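You operate a simulated robot arm through the tools that you are given. There is no shell and no other tool. Be economical: measure what you need, move in short steps, check, and stop when the job is done.

Carry out the task below with a simulated robot arm. There is one attempt and no reset: what you move stays moved.

TASK
Scoop coffee from the brown jar into the basket, to between its lines.
Fine: use the yellow scoop and lay it on the drainer; close jar and basket; hardly a crumb spilt. Where these are worked on the way, their far stop is far enough and under half their travel is too little: coffee basket.
Where things are to end (x, y in the base frame): yellow coffee scoop within 60 mm of [670, -250].

The check looks at the end state, three seconds after you hand in, the way a careful person would. Anything else that was tipped, shoved, dropped, spilled or broken makes it a failure.

THE ROBOT
A 7-joint arm with a two-finger parallel gripper, fixed in place. Base frame: the origin is at the foot of the arm, x ahead of it, y to its left, z up. Lengths are in mm, angles in rad, forces in N, time in s.
With the tool pointing down near the work surface it reaches from about 320 to 740 mm from the base axis. Its first joint turns from -2.007 to 2.007 rad. Payload 3.91 kg.
Tool frame: the origin (TCP) lies between the finger pads and is the grasp point; the fingertips stand 30 mm ahead of it; z points along the fingers, y is the line along which they close. Largest opening 110 mm; finger width 20, thickness 10; the body of the gripper, 48 by 112 mm, starts 55 mm behind the TCP.
Orientation is that of the tool frame in the base frame, as a unit quaternion [x, y, z, w]. With the fingers straight down and closing along the base's y, the tool's x points along the base's -x, its y along +y and its z along -z.

THE INTERFACE
- The arm moves only by the tool servo_tool. Its argument "rows" is a list of rows, each a list of 2 entries, a list of its own where there are three numbers: the shift along the tool's x, y, z in m, then the turn, a rotation vector about the tool's x, y, z in rad. In form: [[[dx, dy, dz], [rx, ry, rz]], ...]. A call has 1 to 8 rows; each row shifts and turns the commanded pose from where the row before left it, along the tool's axes as they then stand. "claw" is the opening, from 0 (shut) to 1 (fully open), set as the call begins (left out, the last holds). A row lasts 0.2 s, in which the tool goes at most 50 mm and 0.15 rad; a call with a longer step from one row to the next is refused whole, and so is a gripper value outside its range. Where a pose cannot be reached the arm comes as near as it can. A force on the tool above 40 N (or 10 N above the force at the start of the call, whichever is more), or a blocked arm, ends the call early, and 0.2 s more pass. Each finger travels about 108 mm/s and halts on what it meets, pressing with about 34 N; the grip force reading is that of the motor and also rises with nothing between the fingers. The clock runs only during rows and for 0.2 s after the last one: add rows that do not move to give the fingers time. The reply holds the time, the measured pose of the TCP, the force on the tool along the base axes, the opening and the grip force, in the units named above and with some noise, with the torque about the TCP (base axes, N m) and any sound that the robot's microphone picked up.
- Cameras (640 x 400 px; columns grow to the right, rows downward): "scene" is fixed at [401.6, 650.2, 1555.9]; the picture's right is [-0.99, 0.12, 0.00], its down [0.03, 0.27, -0.96] and it looks along [-0.12, -0.95, -0.28] (base axes); focal length 325 px, centre (320, 200). "wrist" rides on the gripper at [72, 17, -103] in the tool frame; the picture's right is [-0.23, 0.97, 0.00], its down [-0.76, -0.18, -0.62] and it looks along [-0.61, -0.14, 0.78] (tool axes); focal length 222 px, centre (320, 200). There is no depth. A picture from a camera that has moved, and an enlarged one, comes with that camera's place and axes in the base frame and with its lens.
- get_image(camera): a new picture of that camera. The clock stands still meanwhile.
- raise_lower(by): slides the trunk up (or, below 0, down) by that many mm; the arm rides with it, the base frame stays. It gives what a move gives, with no picture.
- enlarge(camera, box): a new picture of the part [left, top, right, bottom] of that camera's present view, enlarged. The clock stands still meanwhile.
- hand_in(): hands the job in; it is judged then, once.

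Go step by step. Nothing tells you positions but the pictures and the camera data: compare them with the known pose of the tool, close in by small moves and look again before you grip or let go. The budget is 120 turns and 68 pictures, counting those below and the enlarged ones. Unless the task says otherwise, let go and move clear before handing in, and close with one line.

The tools are called after "Call:" as a command line: name --argument value ..., lists and objects as JSON in quotes. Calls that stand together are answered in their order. servo_tool: Moves the arm, as the interface text tells. Its arguments: {"type":"object","properties":{"rows":{"type":"array","items":{"type":"array"}},"claw":{"type":"number"}},"required":["rows"]} The other tools are called the same way: raise_lower (by) slides the trunk up or down; get_image (camera) takes a picture; enlarge (camera, box) takes an enlarged picture of a part of a camera's view; hand_in () hands the job in.

At the start:

```text
t: 0.0
tool_pos: [285.7, -281.1, 1535.4]
ee_rot: [0.0, 1.0, 0.0, -0.001]
wrist_force: [-0.5, -1.0, 1.0]
wrist_torque: [0.04, 0.0, 0.05]
grip_width: 110.1
grasp_force: 0.0
trunk travel left (down, up): [-875.0, 115.0]
```

scene: 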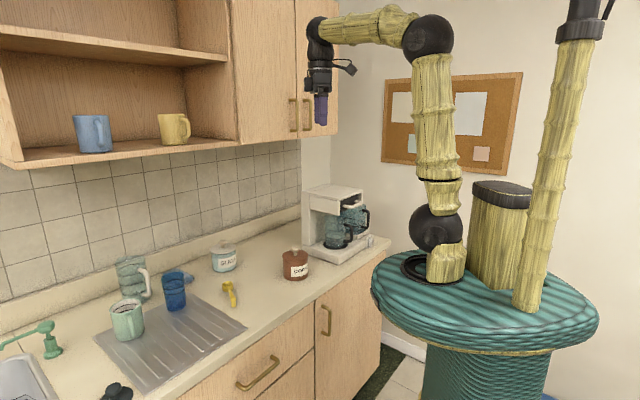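
wrist: 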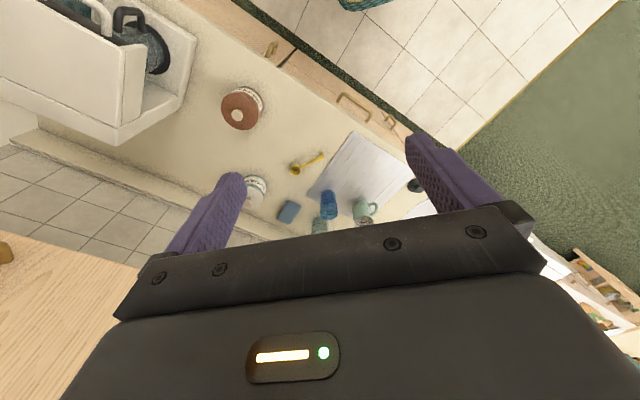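

The scene shows the brown jar near the coffee machine and the yellow scoop on the counter next to the drainer. I'll look closer at each.

Call:
enlarge --camera "scene" --box '[270, 170, 400, 290]'

Call:
enlarge --camera "scene" --box '[90, 230, 280, 350]'

Call:
enlarge --camera "wrist" --box '[0, 0, 360, 225]'

```text
3.33 times, centred on (335, 230) of scene
camera zoom: at [401.6, 650.2, 1555.9], right [-0.99, 0.12, 0.0], down [0.03, 0.27, -0.96], along [-0.12, -0.95, -0.28], focal length 1084 px, centre (270, 100)
```

zoom: 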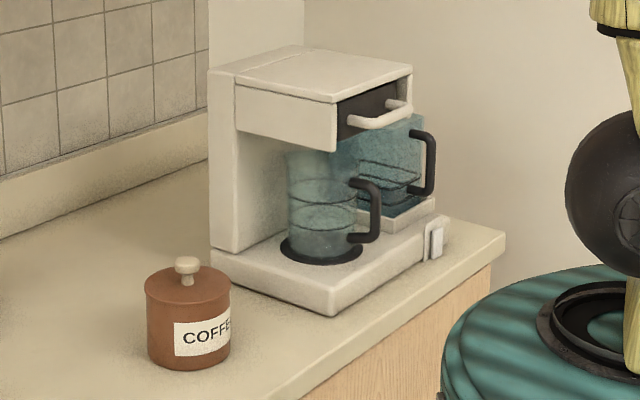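

```text
3.33 times, centred on (185, 290) of scene
camera zoom: at [401.6, 650.2, 1555.9], right [-0.99, 0.12, 0.0], down [0.03, 0.27, -0.96], along [-0.12, -0.95, -0.28], focal length 1084 px, centre (770, -100)
```

zoom: 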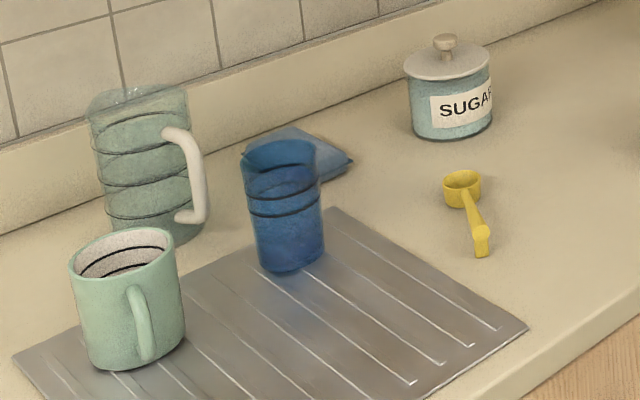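

```text
1.78 times, centred on (180, 112) of wrist
camera zoom: at [213.4, -263.6, 1639.0], right [0.23, 0.97, 0.0], down [0.76, -0.18, 0.62], along [0.61, -0.14, -0.78], focal length 395 px, centre (569, 356)
```

zoom: 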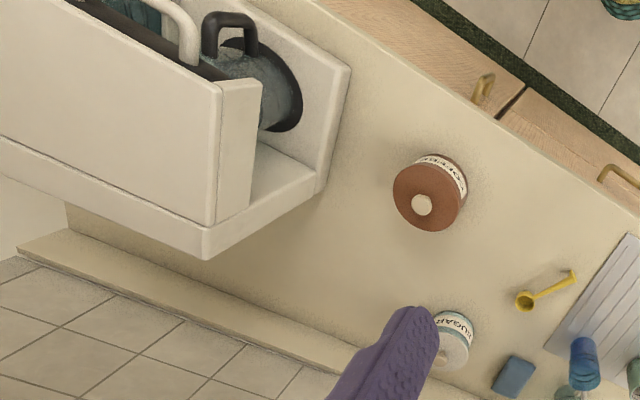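

The arm foot is about 1195 high, the counter about 900, the jar is near (354,-534) and the scoop near (600,-400). I'll lower the trunk first.

Call:
raise_lower --by -200

Call:
get_image --camera "scene"

Call:
get_image --camera "wrist"

```text
t: 2.2
tool_pos: [284.9, -281.2, 1334.0]
ee_rot: [0.0, 1.0, -0.001, 0.0]
wrist_force: [-0.2, 0.2, 0.0]
wrist_torque: [0.01, -0.01, 0.02]
grip_width: 110.2
grasp_force: 0.1
trunk travel left (down, up): [-675.0, 315.0]
```

```text
62 pictures are left
```

scene: 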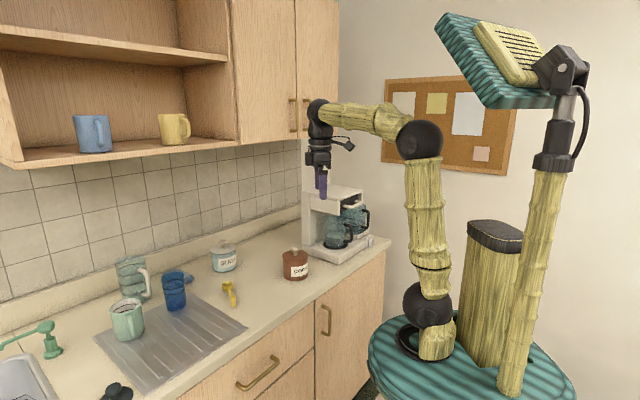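

```text
61 pictures are left
camera wrist: at [213.4, -263.6, 1437.4], right [0.23, 0.97, 0.0], down [0.76, -0.18, 0.62], along [0.61, -0.14, -0.78], focal length 222 px, centre (320, 200)
```

wrist: 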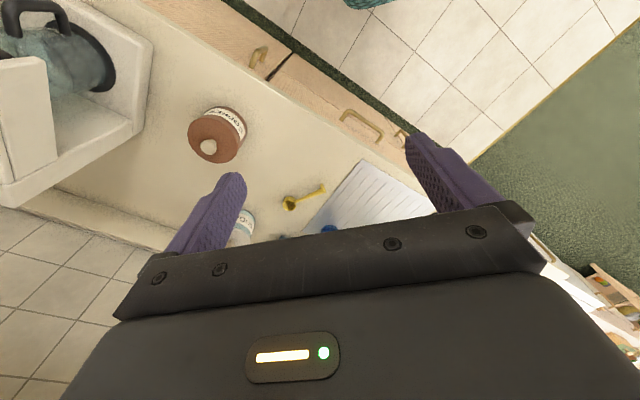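

The tool goes as predicted. I'll move towards the basket handle at about (113,-600,1166), staying high.

Call:
servo_tool --rows '[[[0.022, -0.0386, 0], [0, 0, 0]], [[0.022, -0.0386, 0], [0, 0, 0]], [[0.022, -0.0386, 0], [0, 0, 0]], [[0.022, -0.0386, 0], [0, 0, 0]], [[0.022, -0.0386, 0], [0, 0, 0]], [[0.022, -0.0386, 0], [0, 0, 0]], [[0.022, -0.0386, 0], [0, 0, 0]]]'

Call:
servo_tool --rows '[[[0, 0, 0], [0, 0, -0.135]], [[0, 0, 0], [0, 0, -0.135]], [[0, 0, 0], [0, 0, -0.135]], [[0, 0, 0], [0, 0, -0.135]], [[0, 0, 0], [0, 0, -0.135]], [[0, 0, 0], [0, 0, -0.13]]]'

Call:
get_image --camera "wrist"

Call:
enlarge --camera "scene" --box '[280, 120, 420, 280]'

```text
t: 3.8
tool_pos: [137.8, -533.3, 1331.6]
ee_rot: [0.0, 1.0, 0.0, -0.001]
wrist_force: [1.4, -0.4, 1.0]
wrist_torque: [-0.06, 0.03, -0.04]
grip_width: 110.1
grasp_force: 0.1
out of reach, approached as far as the arm can: row 7
trunk travel left (down, up): [-675.0, 315.0]
```

```text
t: 5.2
tool_pos: [138.1, -535.5, 1331.2]
ee_rot: [-0.392, 0.92, 0.0, 0.0]
wrist_force: [0.2, -0.4, -0.5]
wrist_torque: [-0.03, 0.01, 0.03]
grip_width: 110.0
grasp_force: 0.0
trunk travel left (down, up): [-675.0, 315.0]
```

```text
60 pictures are left
camera wrist: at [75.5, -575.8, 1434.5], right [-0.55, 0.84, 0.0], down [0.66, 0.43, 0.62], along [0.52, 0.34, -0.78], focal length 222 px, centre (320, 200)
```

wrist: 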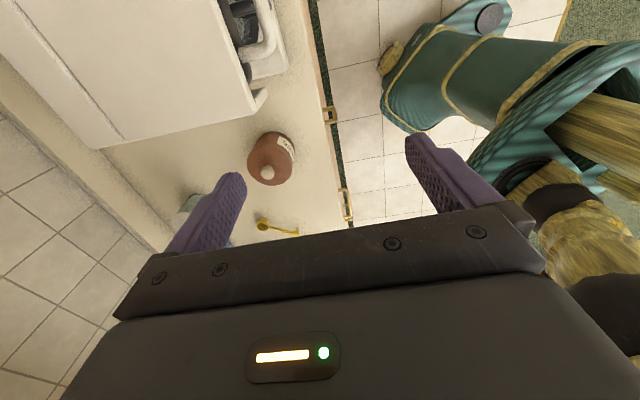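

```text
2.50 times, centred on (350, 200) of scene
camera zoom: at [401.6, 650.2, 1555.9], right [-0.99, 0.12, 0.0], down [0.03, 0.27, -0.96], along [-0.12, -0.95, -0.28], focal length 813 px, centre (245, 200)
```

zoom: 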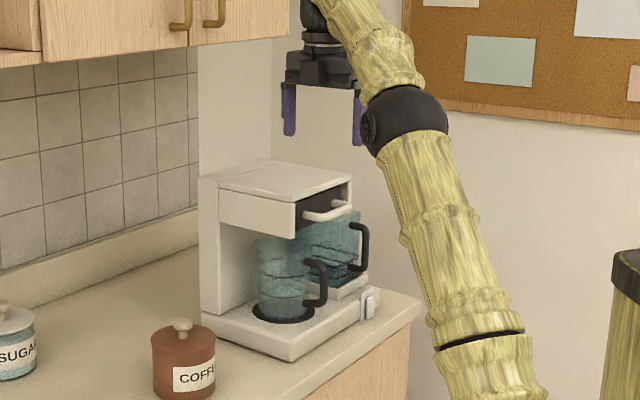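

The tool is near the machine, but reach is limited at this height. I'll look at the handle more closely.

Call:
enlarge --camera "wrist" --box '[180, 0, 340, 120]'

```text
3.33 times, centred on (260, 60) of wrist
camera zoom: at [75.5, -575.8, 1434.5], right [-0.55, 0.84, 0.0], down [0.66, 0.43, 0.62], along [0.52, 0.34, -0.78], focal length 740 px, centre (520, 667)
```

zoom: 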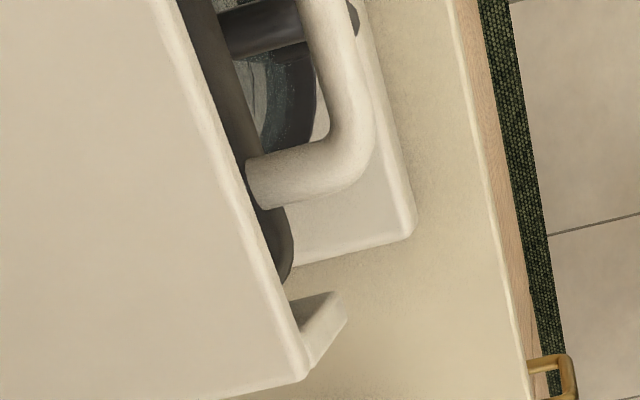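

I estimate the handle bar at about z 1150, running along (-.69,-.72) from (122,-611). I'll go down and over it, staying above the machine top (1181), to see whether that pose is reachable.

Call:
servo_tool --rows '[[[0, 0, 0.04], [0, 0, 0]], [[0, 0, 0.04], [0, 0, 0]], [[0.035, -0.01, 0], [0, 0, 0]], [[0.035, -0.01, 0], [0, 0, 0]], [[0.035, -0.01, 0], [0, 0, 0]]]'

Call:
get_image --camera "wrist"

Call:
enlarge --camera "scene" --box '[300, 130, 400, 230]'

```text
t: 6.4
tool_pos: [90.4, -607.4, 1244.4]
ee_rot: [-0.392, 0.92, 0.0, 0.0]
wrist_force: [0.4, 0.4, 0.1]
wrist_torque: [0.01, 0.03, -0.01]
grip_width: 110.0
grasp_force: 0.0
out of reach, approached as far as the arm can: row 5
trunk travel left (down, up): [-675.0, 315.0]
```

```text
57 pictures are left
camera wrist: at [29.0, -646.7, 1347.3], right [-0.54, 0.84, 0.0], down [0.66, 0.43, 0.62], along [0.52, 0.34, -0.78], focal length 222 px, centre (320, 200)
```

wrist: 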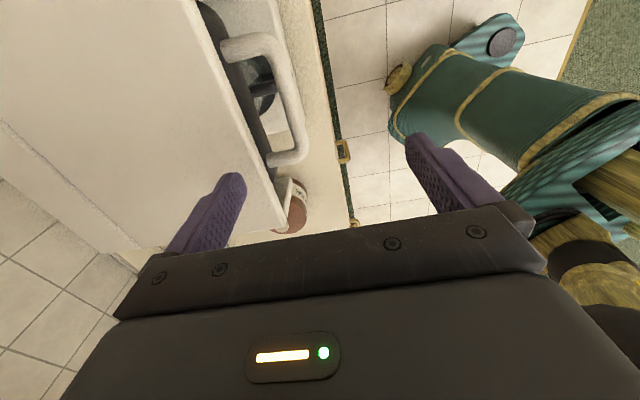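

```text
4.00 times, centred on (350, 180) of scene
camera zoom: at [401.6, 650.2, 1555.9], right [-0.99, 0.12, 0.0], down [0.03, 0.27, -0.96], along [-0.12, -0.95, -0.28], focal length 1301 px, centre (200, 280)
```

zoom: 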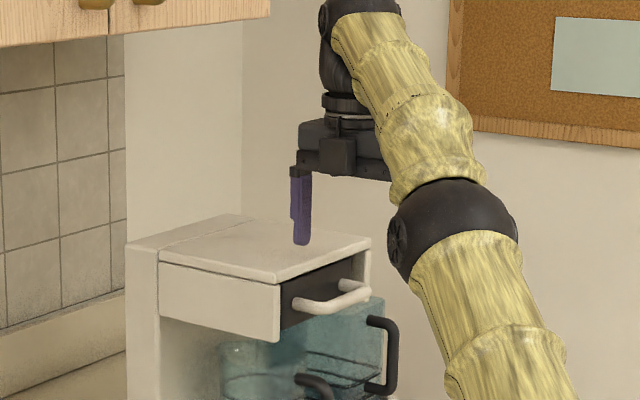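

The whole handle is visible now: its bar runs from (55,-674) to (117,-608) at z about 1150, with little room behind it. I'll tilt the tool 40° towards the machine, half close the claw and line up on the bar's middle.

Call:
servo_tool --rows '[[[0, 0, 0], [0.14, 0, 0]], [[0, 0, 0], [0.14, 0, 0]], [[0, 0, 0], [0.14, 0, 0]], [[0, 0, 0], [0.14, 0, 0]], [[0, 0, 0], [0.14, 0, 0]], [[0.015, 0.022, 0.006], [0, 0, 0]], [[0.0156, 0.022, 0.006], [0, 0, 0]]]' --claw 0.6

Call:
get_image --camera "wrist"

Call:
enlarge --camera "scene" --box '[300, 130, 400, 230]'

```text
t: 8.0
tool_pos: [49.7, -610.1, 1206.3]
ee_rot: [-0.367, 0.864, -0.317, 0.134]
wrist_force: [-0.4, -0.1, -0.3]
wrist_torque: [0.02, 0.02, 0.03]
grip_width: 65.9
grasp_force: 0.0
trunk travel left (down, up): [-675.0, 315.0]
```

```text
55 pictures are left
camera wrist: at [-56.1, -607.6, 1273.1], right [-0.38, 0.68, -0.63], down [0.34, 0.73, 0.59], along [0.86, 0.01, -0.51], focal length 222 px, centre (320, 200)
```

wrist: 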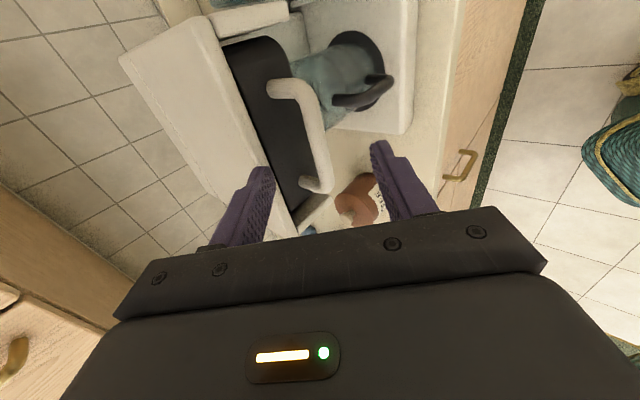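

```text
4.00 times, centred on (350, 180) of scene
camera zoom: at [401.6, 650.2, 1555.9], right [-0.99, 0.12, 0.0], down [0.03, 0.27, -0.96], along [-0.12, -0.95, -0.28], focal length 1301 px, centre (200, 280)
```

zoom: 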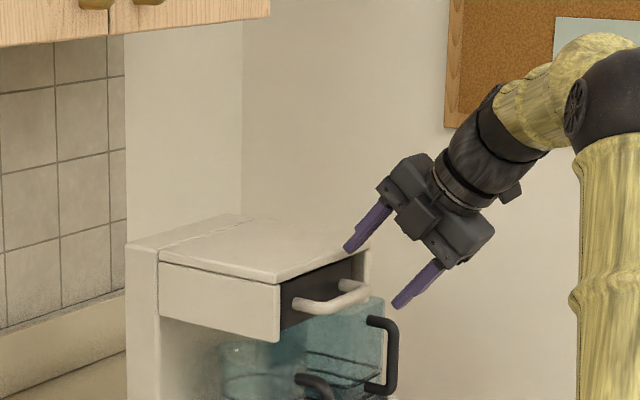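

The bar lies between the fingers along the approach line. I'll advance 60 mm, check, and then grip.

Call:
servo_tool --rows '[[[0, 0, 0.03], [0, 0, 0]], [[0, 0, 0.03], [0, 0, 0]]]'

Call:
enlarge --camera "scene" --box '[300, 130, 400, 230]'

Call:
get_image --camera "wrist"

```text
t: 8.7
tool_pos: [72.6, -631.2, 1168.0]
ee_rot: [-0.367, 0.863, -0.322, 0.13]
wrist_force: [-12.1, 28.7, 22.4]
wrist_torque: [-0.99, -0.8, 0.48]
grip_width: 62.6
grasp_force: 0.1
trunk travel left (down, up): [-675.0, 315.0]
stopped in row 2: the force on the tool passed its limit at 51 N (the readings are from after the stop); the commanded pose is now the measured one
```

```text
4.00 times, centred on (350, 180) of scene
camera zoom: at [401.6, 650.2, 1555.9], right [-0.99, 0.12, 0.0], down [0.03, 0.27, -0.96], along [-0.12, -0.95, -0.28], focal length 1301 px, centre (200, 280)
```

zoom: 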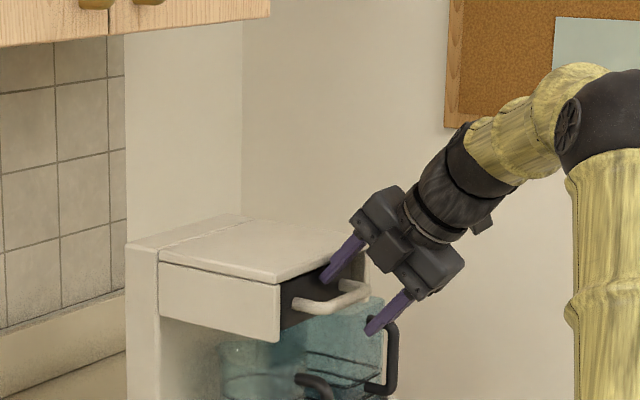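

```text
52 pictures are left
camera wrist: at [-34.2, -625.7, 1236.8], right [-0.38, 0.67, -0.64], down [0.34, 0.74, 0.58], along [0.86, 0.0, -0.51], focal length 222 px, centre (320, 200)
```

wrist: 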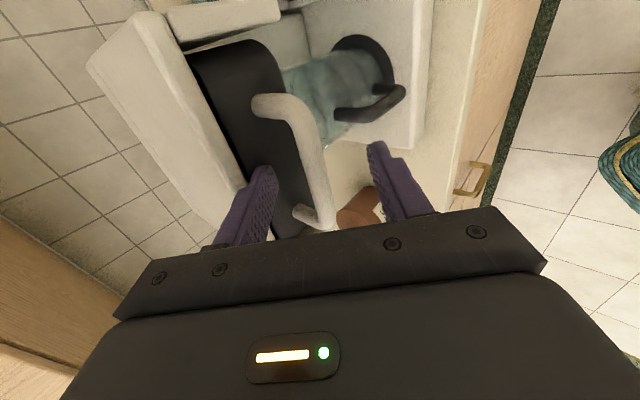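

The upper fingertip touched the drawer face, since the bar sits close to the face. I'll back off a little, narrow the claw, advance a bit more and grip.

Call:
servo_tool --rows '[[[0, 0, -0.008], [0, 0, 0]], [[0, -0.003, 0], [0, 0, 0]], [[0, 0, 0], [0, 0, 0]]]' --claw 0.3

Call:
servo_tool --rows '[[[0, 0, 0.009], [0, 0, 0]], [[0, 0, 0.009], [0, 0, 0]]]'

Call:
get_image --camera "wrist"

```text
t: 9.5
tool_pos: [74.2, -634.5, 1169.7]
ee_rot: [-0.367, 0.864, -0.319, 0.131]
wrist_force: [0.1, -0.2, -0.3]
wrist_torque: [0.0, -0.01, -0.01]
grip_width: 33.1
grasp_force: 0.1
trunk travel left (down, up): [-675.0, 315.0]
```

```text
t: 10.1
tool_pos: [78.9, -640.2, 1160.4]
ee_rot: [-0.367, 0.863, -0.322, 0.129]
wrist_force: [-10.1, 16.1, 16.6]
wrist_torque: [-0.45, -0.35, 0.06]
grip_width: 31.8
grasp_force: 0.0
trunk travel left (down, up): [-675.0, 315.0]
```

```text
51 pictures are left
camera wrist: at [-27.6, -635.6, 1228.7], right [-0.38, 0.67, -0.64], down [0.34, 0.74, 0.58], along [0.86, 0.0, -0.51], focal length 222 px, centre (320, 200)
```

wrist: 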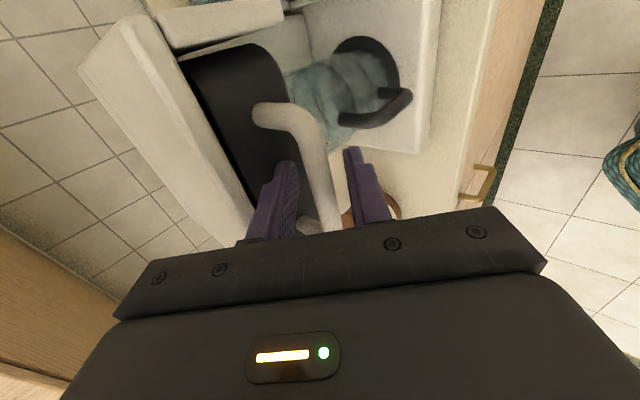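

The bar is between the fingers. I'll close on it and start pulling straight out.

Call:
servo_tool --rows '[[[0, 0, 0], [0, 0, 0]], [[0, 0, 0], [0, 0, 0]]]' --claw 0

Call:
servo_tool --rows '[[[0, 0.0115, -0.0097], [0, 0, 0]], [[0, 0.0153, -0.0129], [0, 0, 0]], [[0, 0.0153, -0.0129], [0, 0, 0]]]'

```text
t: 10.7
tool_pos: [82.7, -643.3, 1154.3]
ee_rot: [-0.367, 0.864, -0.318, 0.131]
wrist_force: [1.8, 1.0, -7.0]
wrist_torque: [-0.14, -0.01, -0.35]
grip_width: 13.6
grasp_force: 45.6
trunk travel left (down, up): [-675.0, 315.0]
```

```text
t: 11.5
tool_pos: [44.6, -604.2, 1154.3]
ee_rot: [-0.367, 0.864, -0.317, 0.132]
wrist_force: [5.7, 5.8, -17.6]
wrist_torque: [-0.17, -0.04, -0.32]
grip_width: 13.4
grasp_force: 44.7
trunk travel left (down, up): [-675.0, 315.0]
```

The drawer is moving freely. I'll keep pulling in small steps until it stops.

Call:
servo_tool --rows '[[[0, 0.0077, -0.0064], [0, 0, 0]], [[0, 0.0077, -0.0064], [0, 0, 0]], [[0, 0.0077, -0.0064], [0, 0, 0]]]'

Call:
enlarge --camera "scene" --box '[300, 130, 400, 230]'

```text
t: 12.3
tool_pos: [24.9, -584.4, 1153.2]
ee_rot: [-0.367, 0.866, -0.314, 0.131]
wrist_force: [9.6, 10.0, -28.1]
wrist_torque: [-0.04, -0.13, 0.1]
grip_width: 13.5
grasp_force: 44.7
trunk travel left (down, up): [-675.0, 315.0]
```

```text
4.00 times, centred on (350, 180) of scene
camera zoom: at [401.6, 650.2, 1555.9], right [-0.99, 0.12, 0.0], down [0.03, 0.27, -0.96], along [-0.12, -0.95, -0.28], focal length 1301 px, centre (200, 280)
```

zoom: 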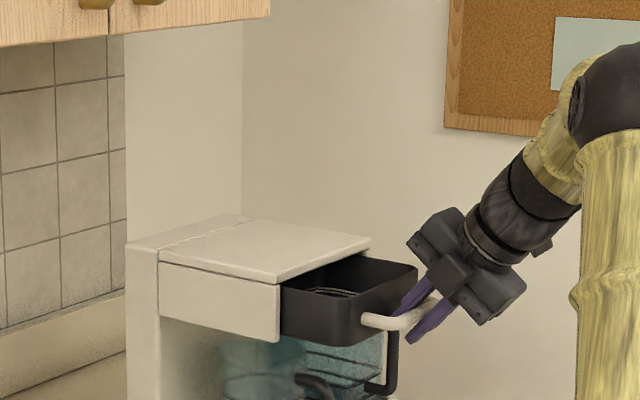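

It's about 80 mm out and the basket has appeared; I'm pulling slightly upward. I'll correct that and continue.

Call:
servo_tool --rows '[[[0, 0.0032, 0.0038], [0, 0, 0]], [[0, 0.0077, -0.006], [0, 0, 0]], [[0, 0.0077, -0.006], [0, 0, 0]]]'

Call:
servo_tool --rows '[[[0, 0.0077, -0.006], [0, 0, 0]], [[0, 0.0077, -0.006], [0, 0, 0]]]'

```text
t: 13.1
tool_pos: [21.0, -580.7, 1154.1]
ee_rot: [-0.368, 0.866, -0.311, 0.133]
wrist_force: [1.9, 3.0, -0.8]
wrist_torque: [-0.69, 0.53, -0.64]
grip_width: 13.4
grasp_force: 44.8
out of reach, approached as far as the arm can: row 1, 2, 3
trunk travel left (down, up): [-675.0, 315.0]
stopped in row 3: the force on the tool passed its limit at 44 N (the readings are from after the stop); the commanded pose is now the measured one
```

```text
t: 13.8
tool_pos: [14.6, -575.3, 1154.8]
ee_rot: [-0.367, 0.869, -0.303, 0.137]
wrist_force: [-1.0, 1.4, -2.9]
wrist_torque: [-0.69, 0.52, -0.17]
grip_width: 13.9
grasp_force: 45.4
out of reach, approached as far as the arm can: row 1, 2
trunk travel left (down, up): [-675.0, 315.0]
stopped in row 2: the force on the tool passed its limit at 42 N (the readings are from after the stop); the commanded pose is now the measured one
```

The arm is near a joint limit and the force stopped the pull after about 96 mm of travel. I'll look.

Call:
get_image --camera "wrist"

Call:
enlarge --camera "scene" --box '[300, 130, 400, 230]'

```text
49 pictures are left
camera wrist: at [-92.5, -573.4, 1223.5], right [-0.38, 0.7, -0.61], down [0.34, 0.72, 0.61], along [0.86, 0.03, -0.51], focal length 222 px, centre (320, 200)
```

wrist: 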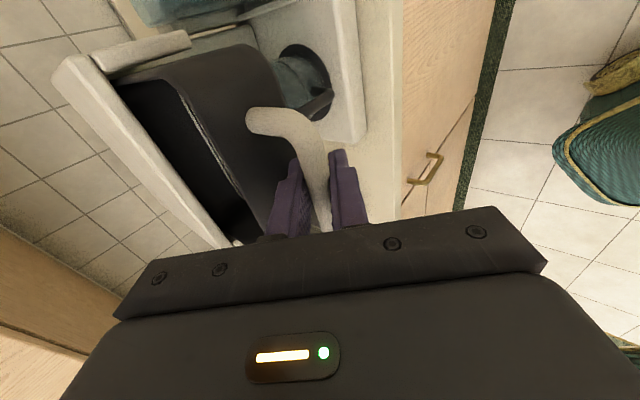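

```text
4.00 times, centred on (350, 180) of scene
camera zoom: at [401.6, 650.2, 1555.9], right [-0.99, 0.12, 0.0], down [0.03, 0.27, -0.96], along [-0.12, -0.95, -0.28], focal length 1301 px, centre (200, 280)
```

zoom: 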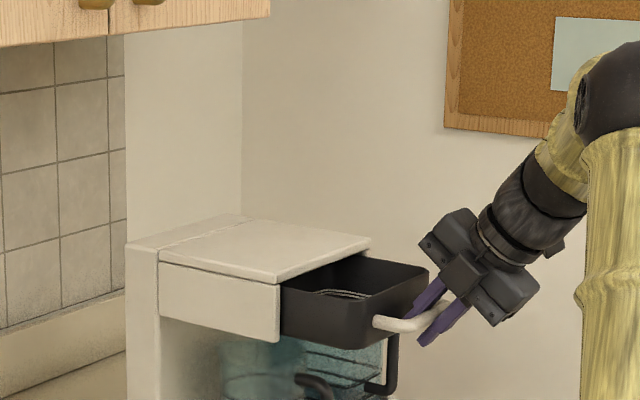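

It may not be at its far stop yet; the arm hit a limit instead. I'll reduce the tilt while holding the bar, then pull some more.

Call:
servo_tool --rows '[[[0, 0.0008, 0], [-0.1, 0, 0]], [[0, 0.0008, 0], [-0.1, 0, 0]], [[0, 0.0008, 0], [-0.1, 0, 0]]]'

Call:
servo_tool --rows '[[[0, 0.0045, -0.002], [0, 0, 0]], [[0, 0.0045, -0.002], [0, 0, 0]]]'

```text
t: 14.6
tool_pos: [14.3, -574.2, 1153.0]
ee_rot: [-0.383, 0.905, -0.17, 0.079]
wrist_force: [0.2, -1.2, 3.7]
wrist_torque: [-0.08, -0.15, 0.25]
grip_width: 13.7
grasp_force: 45.1
trunk travel left (down, up): [-675.0, 315.0]
```

```text
t: 15.2
tool_pos: [6.4, -566.6, 1153.0]
ee_rot: [-0.383, 0.905, -0.17, 0.08]
wrist_force: [-0.6, 0.4, 3.2]
wrist_torque: [-0.6, 0.54, -0.15]
grip_width: 13.5
grasp_force: 44.7
trunk travel left (down, up): [-675.0, 315.0]
```

The drawer moves freely now. I'll continue.

Call:
servo_tool --rows '[[[0, 0.0093, -0.0037], [0, 0, 0]], [[0, 0.0093, -0.0037], [0, 0, 0]], [[0, 0.0093, -0.0037], [0, 0, 0]]]'

```text
t: 16.1
tool_pos: [-6.2, -554.9, 1154.8]
ee_rot: [-0.385, 0.902, -0.178, 0.082]
wrist_force: [7.6, -21.7, 2.6]
wrist_torque: [0.03, -0.21, -0.08]
grip_width: 13.2
grasp_force: 45.1
trunk travel left (down, up): [-675.0, 315.0]
stopped in row 3: the force on the tool passed its limit at 42 N (the readings are from after the stop); the commanded pose is now the measured one
```

That's the far stop, at about 125 mm of travel. I'll release gently and back off along the tool.

Call:
servo_tool --rows '[[[0, 0, 0], [0, 0, 0]], [[0, 0, 0], [0, 0, 0]], [[0, 0, -0.03], [0, 0, 0]], [[0, 0, -0.04], [0, 0, 0]], [[0, 0, -0.04], [0, 0, 0]], [[0, 0, -0.04], [0, 0, 0]]]' --claw 0.25

Call:
enlarge --camera "scene" --box '[290, 150, 400, 250]'

Call:
get_image --camera "wrist"

```text
t: 17.5
tool_pos: [-50.6, -513.3, 1292.0]
ee_rot: [-0.384, 0.903, -0.176, 0.082]
wrist_force: [0.1, -0.2, 0.1]
wrist_torque: [0.01, 0.0, 0.0]
grip_width: 27.6
grasp_force: 0.1
trunk travel left (down, up): [-675.0, 315.0]
```

```text
4.00 times, centred on (345, 200) of scene
camera zoom: at [401.6, 650.2, 1555.9], right [-0.99, 0.12, 0.0], down [0.03, 0.27, -0.96], along [-0.12, -0.95, -0.28], focal length 1301 px, centre (220, 200)
```

zoom: 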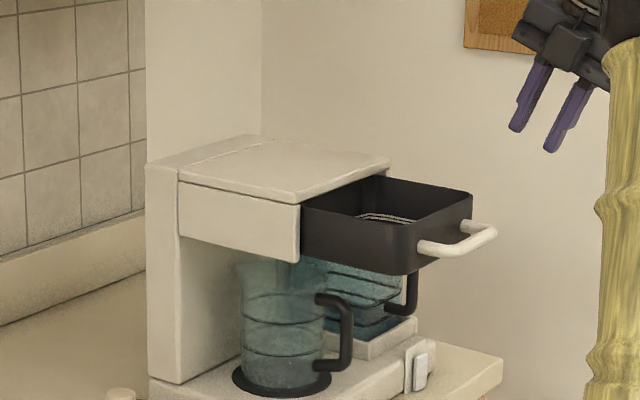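

```text
46 pictures are left
camera wrist: at [-142.0, -527.5, 1381.2], right [-0.49, 0.79, -0.37], down [0.47, 0.6, 0.65], along [0.74, 0.15, -0.66], focal length 222 px, centre (320, 200)
```

wrist: 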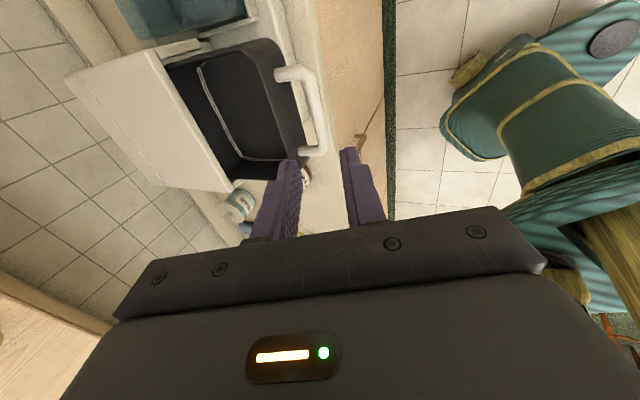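

The basket is fully open, with its lines visible inside. Next is the jar: I'll straighten the tool and travel over to it.

Call:
servo_tool --rows '[[[0, 0, 0], [-0.13, 0, 0]], [[0, 0, 0], [-0.13, 0, 0]], [[0, 0, 0], [-0.13, 0, 0]]]' --claw 0.6

Call:
servo_tool --rows '[[[-0.033, -0.034, 0], [0, 0, 0]], [[-0.033, -0.034, 0], [0, 0, 0]], [[-0.033, -0.034, 0], [0, 0, 0]], [[-0.033, -0.034, 0], [0, 0, 0]], [[-0.033, -0.034, 0], [0, 0, 0]], [[-0.033, -0.034, 0], [0, 0, 0]], [[-0.033, -0.034, 0], [0, 0, 0]], [[-0.033, -0.034, 0], [0, 0, 0]]]'

Call:
servo_tool --rows '[[[0, 0, 0.045], [0, 0, 0]], [[0, 0, 0.045], [0, 0, 0]], [[0, 0, 0.045], [0, 0, 0]]]'

Call:
get_image --camera "wrist"

```text
t: 18.3
tool_pos: [-51.6, -512.8, 1292.4]
ee_rot: [-0.394, 0.919, 0.003, 0.006]
wrist_force: [-0.3, -0.1, -0.9]
wrist_torque: [0.02, -0.01, 0.03]
grip_width: 66.1
grasp_force: 0.0
trunk travel left (down, up): [-675.0, 315.0]
```

```text
t: 20.1
tool_pos: [329.9, -507.5, 1293.4]
ee_rot: [-0.393, 0.919, 0.002, 0.005]
wrist_force: [0.5, 0.3, -0.2]
wrist_torque: [0.01, 0.01, -0.01]
grip_width: 66.2
grasp_force: 0.0
out of reach, approached as far as the arm can: row 8
trunk travel left (down, up): [-675.0, 315.0]
```

```text
t: 20.9
tool_pos: [327.9, -506.3, 1155.8]
ee_rot: [-0.394, 0.919, 0.001, 0.006]
wrist_force: [1.0, 0.3, -0.5]
wrist_torque: [-0.03, 0.0, 0.0]
grip_width: 65.9
grasp_force: 0.0
trunk travel left (down, up): [-675.0, 315.0]
```

```text
45 pictures are left
camera wrist: at [265.7, -548.0, 1258.8], right [-0.55, 0.84, 0.0], down [0.65, 0.42, 0.63], along [0.53, 0.35, -0.77], focal length 222 px, centre (320, 200)
```

wrist: 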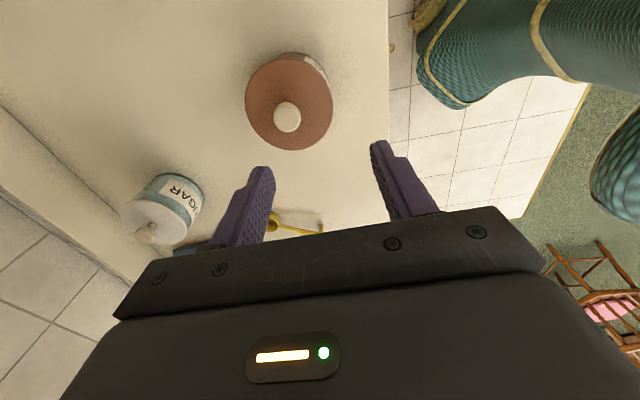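

The knob is at about (357,-532), top near z 1015. I'll centre over it and descend above it.

Call:
servo_tool --rows '[[[-0.0014, -0.0387, 0], [0, 0, 0]], [[0, 0, 0.048], [0, 0, 0]], [[0, 0, 0.048], [0, 0, 0]]]'

Call:
enlarge --camera "scene" --box '[245, 195, 345, 295]'

Call:
get_image --camera "wrist"

```text
t: 21.7
tool_pos: [358.1, -531.8, 1060.7]
ee_rot: [-0.393, 0.919, 0.002, 0.005]
wrist_force: [1.0, -0.6, 0.9]
wrist_torque: [0.0, 0.01, 0.01]
grip_width: 66.3
grasp_force: 0.1
trunk travel left (down, up): [-675.0, 315.0]
```

```text
4.00 times, centred on (295, 245) of scene
camera zoom: at [401.6, 650.2, 1555.9], right [-0.99, 0.12, 0.0], down [0.03, 0.27, -0.96], along [-0.12, -0.95, -0.28], focal length 1301 px, centre (420, 20)
```

zoom: 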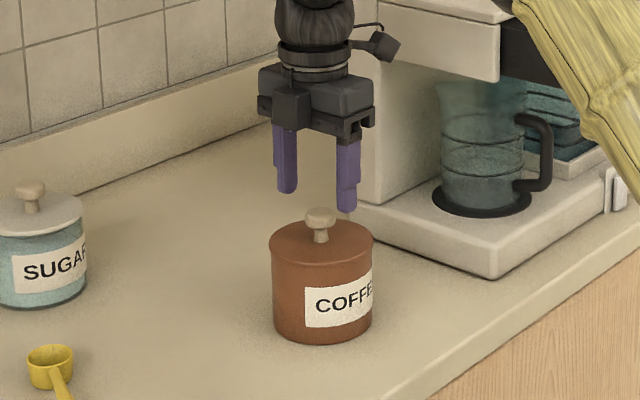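

```text
43 pictures are left
camera wrist: at [295.4, -572.8, 1163.6], right [-0.55, 0.84, 0.0], down [0.65, 0.42, 0.63], along [0.53, 0.35, -0.77], focal length 222 px, centre (320, 200)
```

wrist: 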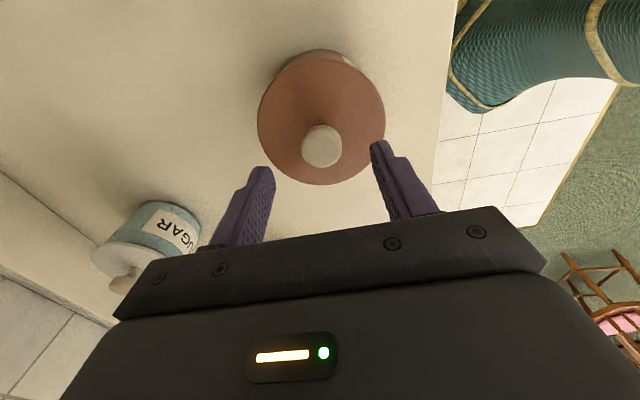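

The knob is a mushroom cap at about z 1005–1022, with the lid top near 985. I'll descend to TCP 1026 and grip the cap.

Call:
servo_tool --rows '[[[0, 0, 0.017], [0, 0, 0]], [[0, 0, 0.018], [0, 0, 0]]]'

Call:
servo_tool --rows '[[[0, 0, 0], [0, 0, 0]], [[0, 0, 0], [0, 0, 0]]]' --claw 0

Call:
servo_tool --rows '[[[0, 0, -0.015], [0, 0, 0]], [[0, 0, -0.02], [0, 0, 0]]]'

Call:
enlarge --camera "scene" --box '[245, 195, 345, 295]'

```text
t: 22.3
tool_pos: [356.2, -530.8, 1025.2]
ee_rot: [-0.392, 0.92, 0.003, 0.006]
wrist_force: [-0.2, 0.7, -0.6]
wrist_torque: [0.0, 0.02, 0.0]
grip_width: 66.0
grasp_force: 0.1
trunk travel left (down, up): [-675.0, 315.0]
```

```text
t: 22.9
tool_pos: [358.2, -528.6, 1026.7]
ee_rot: [-0.394, 0.919, 0.002, 0.005]
wrist_force: [0.0, 0.6, 0.7]
wrist_torque: [0.02, -0.02, -0.01]
grip_width: 28.4
grasp_force: 33.5
trunk travel left (down, up): [-675.0, 315.0]
heard: snap
```

```text
t: 23.5
tool_pos: [357.3, -529.3, 1062.3]
ee_rot: [-0.393, 0.92, 0.002, 0.005]
wrist_force: [0.7, -0.7, -1.0]
wrist_torque: [0.0, -0.03, 0.03]
grip_width: 28.2
grasp_force: 34.4
trunk travel left (down, up): [-675.0, 315.0]
```

```text
4.00 times, centred on (295, 245) of scene
camera zoom: at [401.6, 650.2, 1555.9], right [-0.99, 0.12, 0.0], down [0.03, 0.27, -0.96], along [-0.12, -0.95, -0.28], focal length 1301 px, centre (420, 20)
```

zoom: 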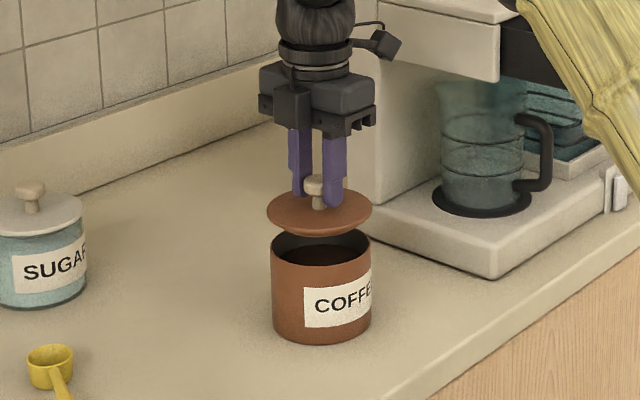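

The lid came off and coffee shows just below the rim. I'll lay the lid on clear counter at about (473,-437).

Call:
servo_tool --rows '[[[-0.0367, -0.005, 0], [0, 0, 0]], [[-0.0367, -0.005, 0], [0, 0, 0]], [[-0.0367, -0.005, 0], [0, 0, 0]], [[-0.0367, -0.005, 0], [0, 0, 0]], [[0, 0, 0.04], [0, 0, 0]], [[0, 0, 0.03], [0, 0, 0]]]'

Call:
get_image --camera "scene"

```text
t: 24.9
tool_pos: [472.4, -437.7, 994.7]
ee_rot: [-0.392, 0.92, 0.002, 0.005]
wrist_force: [1.0, 0.3, -0.8]
wrist_torque: [0.03, 0.01, 0.0]
grip_width: 28.4
grasp_force: 33.9
trunk travel left (down, up): [-675.0, 315.0]
```

```text
41 pictures are left
```

scene: 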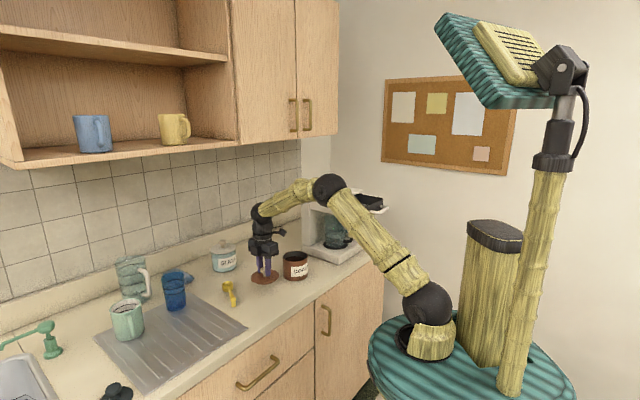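

Call:
servo_tool --rows '[[[0, 0, 0.014], [0, 0, 0]], [[0, 0, 0.008], [0, 0, 0]], [[0, 0, 0.006], [0, 0, 0]], [[0, 0, 0.006], [0, 0, 0]]]'

Call:
enlarge --camera "scene" --box '[210, 200, 310, 300]'

```text
t: 25.9
tool_pos: [474.2, -437.1, 961.2]
ee_rot: [-0.393, 0.92, 0.002, 0.005]
wrist_force: [0.0, 0.5, -0.5]
wrist_torque: [-0.01, -0.02, -0.04]
grip_width: 28.2
grasp_force: 33.9
trunk travel left (down, up): [-675.0, 315.0]
```

```text
4.00 times, centred on (260, 250) of scene
camera zoom: at [401.6, 650.2, 1555.9], right [-0.99, 0.12, 0.0], down [0.03, 0.27, -0.96], along [-0.12, -0.95, -0.28], focal length 1301 px, centre (560, 0)
```

zoom: 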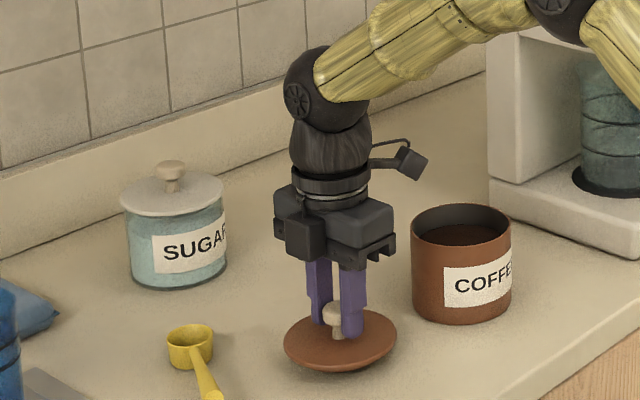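

The lid is still just above the counter, with shadow visible below it. I'll lower it slowly until it touches.

Call:
servo_tool --rows '[[[0, 0, 0.004], [0, 0, 0]], [[0, 0, 0.004], [0, 0, 0]]]'

Call:
servo_tool --rows '[[[0, 0, 0.003], [0, 0, 0]], [[0, 0, 0.003], [0, 0, 0]]]'

```text
t: 26.5
tool_pos: [473.1, -437.0, 953.4]
ee_rot: [-0.392, 0.92, 0.002, 0.005]
wrist_force: [-0.4, -0.6, 0.4]
wrist_torque: [0.02, -0.03, 0.0]
grip_width: 28.0
grasp_force: 33.8
trunk travel left (down, up): [-675.0, 315.0]
```

```text
t: 27.1
tool_pos: [474.2, -435.9, 948.7]
ee_rot: [-0.392, 0.92, 0.0, 0.006]
wrist_force: [-0.7, 1.3, 17.2]
wrist_torque: [0.25, 0.27, 0.06]
grip_width: 28.0
grasp_force: 33.7
trunk travel left (down, up): [-675.0, 315.0]
```

The lid is in contact at TCP z about 949. I'll release, rise, and look towards the scoop.

Call:
servo_tool --rows '[[[0, 0, -0.001], [0, 0, 0]], [[0, 0, 0], [0, 0, 0]], [[0, 0, -0.045], [0, 0, 0]], [[0, 0, -0.045], [0, 0, 0]], [[0, 0, -0.045], [0, 0, 0]], [[-0.02, -0.02, -0.04], [0, 0, 0]]]' --claw 0.6

Call:
get_image --camera "wrist"

```text
t: 28.5
tool_pos: [502.0, -436.7, 1123.0]
ee_rot: [-0.393, 0.919, 0.003, 0.005]
wrist_force: [0.2, 0.1, -0.4]
wrist_torque: [0.01, 0.01, 0.01]
grip_width: 66.3
grasp_force: 0.0
trunk travel left (down, up): [-675.0, 315.0]
```

```text
39 pictures are left
camera wrist: at [438.6, -479.6, 1225.5], right [-0.55, 0.84, 0.0], down [0.65, 0.42, 0.63], along [0.53, 0.35, -0.77], focal length 222 px, centre (320, 200)
```

wrist: 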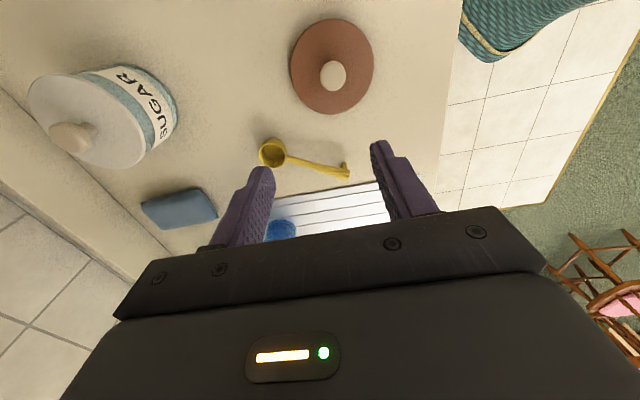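

Call:
enlarge --camera "wrist" --box '[240, 120, 360, 195]'

Call:
enlarge --camera "scene" --box '[205, 265, 265, 325]'

```text
5.33 times, centred on (300, 158) of wrist
camera zoom: at [438.6, -479.6, 1225.5], right [-0.55, 0.84, 0.0], down [0.65, 0.42, 0.63], along [0.53, 0.35, -0.77], focal length 1185 px, centre (427, 427)
```

zoom: 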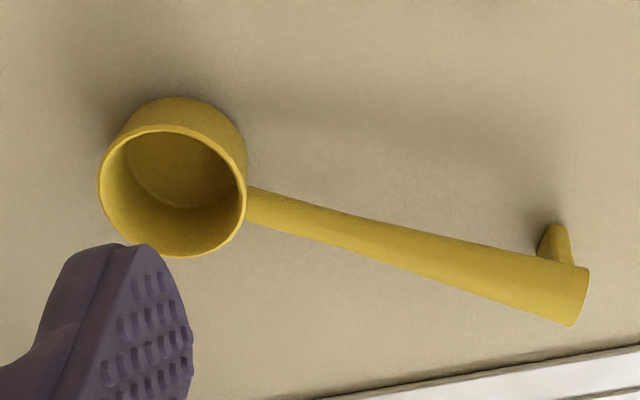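

```text
6.67 times, centred on (235, 295) of scene
camera zoom: at [401.6, 650.2, 1555.9], right [-0.99, 0.12, 0.0], down [0.03, 0.27, -0.96], along [-0.12, -0.95, -0.28], focal length 2168 px, centre (887, -433)
```

zoom: 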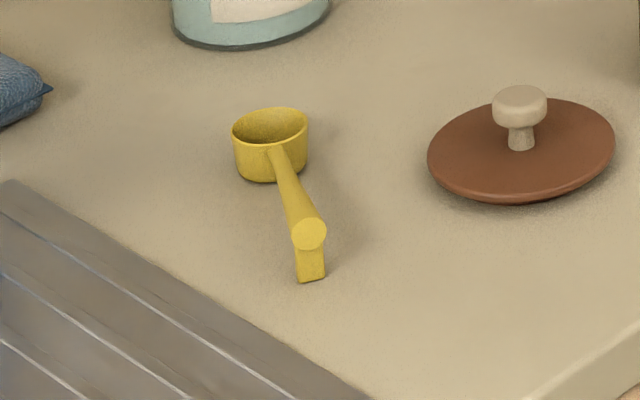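

The scoop's bowl is at about (612,-451), with the handle running to (575,-334) at z about 927 and a small leg at its end. I'll turn the tool so its x axis runs along the handle and the camera sees the bowl.

Call:
servo_tool --rows '[[[0, 0, 0], [0, 0, 0.148]], [[0, 0, 0], [0, 0, 0.148]], [[0, 0, 0], [0, 0, 0.148]], [[0, 0, 0], [0, 0, 0.148]], [[0, 0, 0], [0, 0, 0.148]], [[0, 0, 0], [0, 0, 0.148]], [[0, 0, 0], [0, 0, 0.148]]]'

Call:
servo_tool --rows '[[[0, 0, 0], [0, 0, 0.148]], [[0, 0, 0], [0, 0, 0.148]], [[0, 0, 0], [0, 0, 0.148]], [[0, 0, 0], [0, 0, 0.148]], [[0, 0, 0], [0, 0, 0.148]], [[0, 0, 0], [0, 0, 0.148]], [[0, 0, 0], [0, 0, 0.148]]]'

```text
t: 30.1
tool_pos: [500.5, -438.3, 1122.3]
ee_rot: [0.115, 0.993, 0.005, 0.005]
wrist_force: [-0.9, -0.7, -0.8]
wrist_torque: [0.05, -0.05, 0.0]
grip_width: 66.0
grasp_force: 0.1
trunk travel left (down, up): [-675.0, 315.0]
```

```text
t: 31.7
tool_pos: [500.5, -437.0, 1122.9]
ee_rot: [0.592, 0.806, 0.006, 0.001]
wrist_force: [0.4, -1.0, -0.3]
wrist_torque: [0.0, 0.0, 0.01]
grip_width: 66.0
grasp_force: 0.1
trunk travel left (down, up): [-675.0, 315.0]
```

Call:
servo_tool --rows '[[[0.0152, 0.034, 0], [0, 0, 0]], [[0.0152, 0.034, 0], [0, 0, 0]], [[0.0152, 0.034, 0], [0, 0, 0]], [[0, 0, 0.045], [0, 0, 0]], [[0, 0, 0.045], [0, 0, 0]], [[0, 0, 0.042], [0, 0, 0]]]' --claw 0.5

Call:
get_image --camera "wrist"

Call:
enlarge --camera "scene" --box '[185, 235, 275, 325]'

```text
t: 33.1
tool_pos: [585.4, -361.9, 991.9]
ee_rot: [0.59, 0.807, 0.006, 0.001]
wrist_force: [0.7, 0.3, 0.2]
wrist_torque: [0.01, -0.03, 0.0]
grip_width: 55.2
grasp_force: 0.1
trunk travel left (down, up): [-675.0, 315.0]
```

```text
36 pictures are left
camera wrist: at [579.6, -288.6, 1095.5], right [1.0, 0.08, 0.01], down [0.05, -0.78, 0.62], along [0.06, -0.62, -0.79], focal length 222 px, centre (320, 200)
```

wrist: 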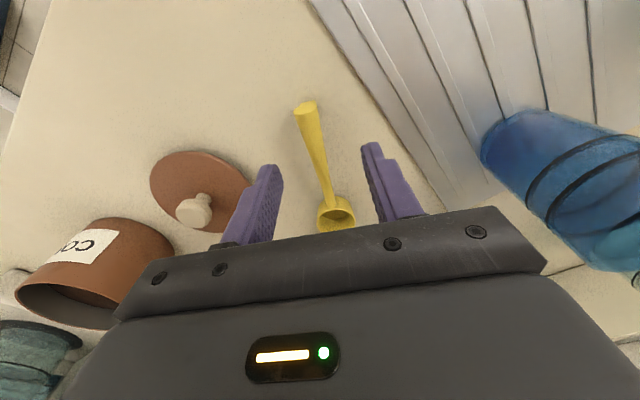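

```text
4.44 times, centred on (230, 280) of scene
camera zoom: at [401.6, 650.2, 1555.9], right [-0.99, 0.12, 0.0], down [0.03, 0.27, -0.96], along [-0.12, -0.95, -0.28], focal length 1445 px, centre (720, -156)
```

zoom: 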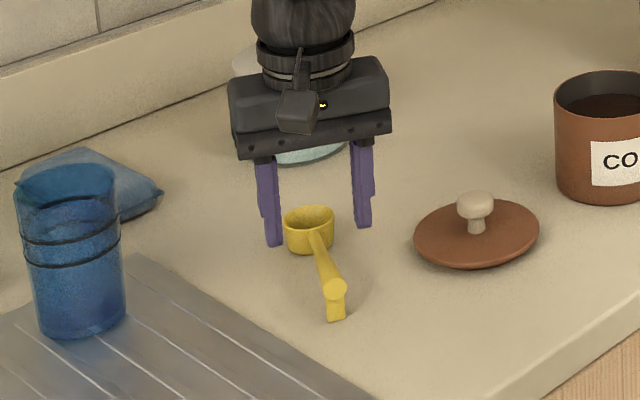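

The handle is centred between the fingers. I'll descend to TCP 937 and close.

Call:
servo_tool --rows '[[[0, 0, 0.03], [0, 0, 0]], [[0, 0, 0.017], [0, 0, 0]], [[0, 0, 0.007], [0, 0, 0]]]'

Call:
servo_tool --rows '[[[0, 0, 0], [0, 0, 0]], [[0, 0, 0], [0, 0, 0]]]' --claw 0

Call:
servo_tool --rows '[[[0, 0, -0.03], [0, 0, 0]], [[0, 0, -0.045], [0, 0, 0]], [[0, 0, -0.045], [0, 0, 0]]]'

Call:
enlarge --camera "scene" --box '[185, 215, 275, 305]'

Call:
get_image --camera "wrist"

```text
t: 33.9
tool_pos: [585.3, -362.5, 937.9]
ee_rot: [0.59, 0.807, 0.006, 0.001]
wrist_force: [0.1, -0.6, -0.4]
wrist_torque: [0.0, -0.02, -0.01]
grip_width: 55.1
grasp_force: 0.0
trunk travel left (down, up): [-675.0, 315.0]
```

```text
t: 34.5
tool_pos: [585.5, -362.3, 938.0]
ee_rot: [0.59, 0.807, 0.006, 0.001]
wrist_force: [-0.2, 0.3, 0.6]
wrist_torque: [0.0, 0.02, -0.03]
grip_width: 16.1
grasp_force: 34.0
trunk travel left (down, up): [-675.0, 315.0]
```

```text
t: 35.3
tool_pos: [585.2, -361.4, 1058.5]
ee_rot: [0.592, 0.806, 0.006, 0.001]
wrist_force: [0.6, 0.2, -0.7]
wrist_torque: [-0.03, -0.04, 0.0]
grip_width: 16.5
grasp_force: 33.8
trunk travel left (down, up): [-675.0, 315.0]
```

```text
4.44 times, centred on (230, 260) of scene
camera zoom: at [401.6, 650.2, 1555.9], right [-0.99, 0.12, 0.0], down [0.03, 0.27, -0.96], along [-0.12, -0.95, -0.28], focal length 1445 px, centre (720, -67)
```

zoom: 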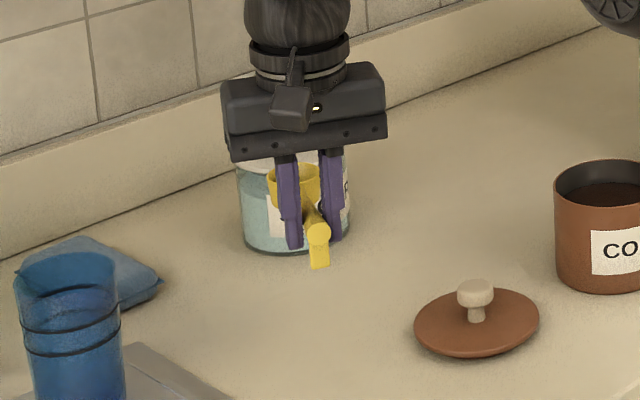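

```text
33 pictures are left
camera wrist: at [578.6, -288.7, 1163.5], right [1.0, 0.08, 0.01], down [0.05, -0.78, 0.62], along [0.05, -0.61, -0.79], focal length 222 px, centre (320, 200)
```

wrist: 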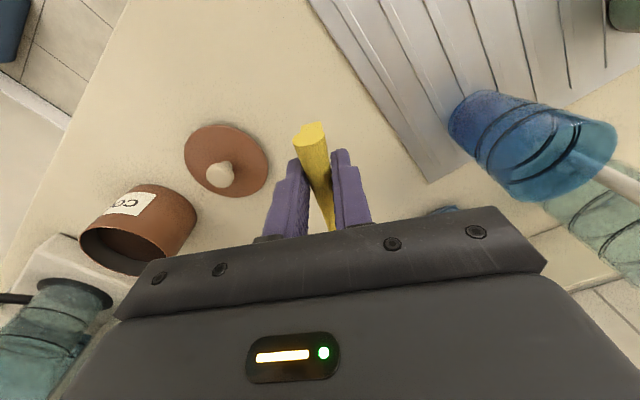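

The scoop is held level, with the bowl 90 mm ahead of the grip. I'll carry it above the jar and turn it so the handle points straight out from the counter edge.

Call:
servo_tool --rows '[[[-0.002, -0.0445, -0.0057], [0, 0, 0]], [[-0.002, -0.0445, -0.0057], [0, 0, 0]], [[-0.002, -0.0445, -0.0057], [0, 0, 0]], [[-0.002, -0.0445, -0.0057], [0, 0, 0]], [[-0.002, -0.0445, -0.0057], [0, 0, 0]], [[-0.002, -0.0445, -0.0057], [0, 0, 0]], [[-0.002, -0.0445, -0.0057], [0, 0, 0]]]'

Call:
servo_tool --rows '[[[0, 0, 0], [0, 0, -0.124]], [[0, 0, 0], [0, 0, -0.124]], [[0, 0, 0], [0, 0, -0.124]], [[0, 0, 0], [0, 0, -0.124]]]'

Call:
enlarge --camera "scene" --box '[250, 190, 350, 290]'

```text
t: 36.9
tool_pos: [290.7, -471.4, 1094.4]
ee_rot: [0.591, 0.807, 0.007, 0.003]
wrist_force: [-0.8, 0.3, 0.2]
wrist_torque: [0.02, 0.0, 0.0]
grip_width: 16.5
grasp_force: 34.2
trunk travel left (down, up): [-675.0, 315.0]
```

```text
t: 37.9
tool_pos: [291.8, -472.0, 1093.7]
ee_rot: [0.374, 0.927, 0.007, 0.002]
wrist_force: [0.3, 0.1, -0.6]
wrist_torque: [0.0, 0.04, -0.02]
grip_width: 16.2
grasp_force: 33.8
trunk travel left (down, up): [-675.0, 315.0]
```

```text
4.00 times, centred on (300, 240) of scene
camera zoom: at [401.6, 650.2, 1555.9], right [-0.99, 0.12, 0.0], down [0.03, 0.27, -0.96], along [-0.12, -0.95, -0.28], focal length 1301 px, centre (400, 40)
```

zoom: 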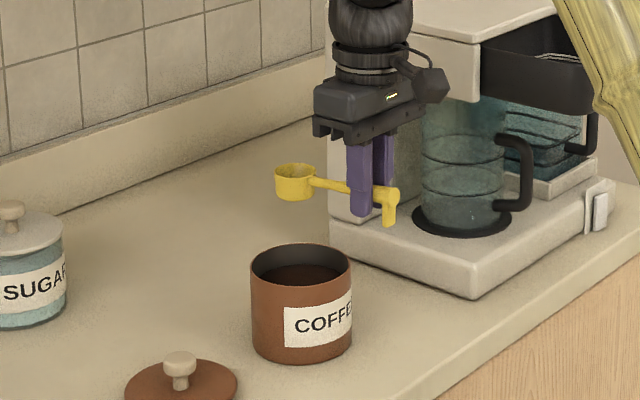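

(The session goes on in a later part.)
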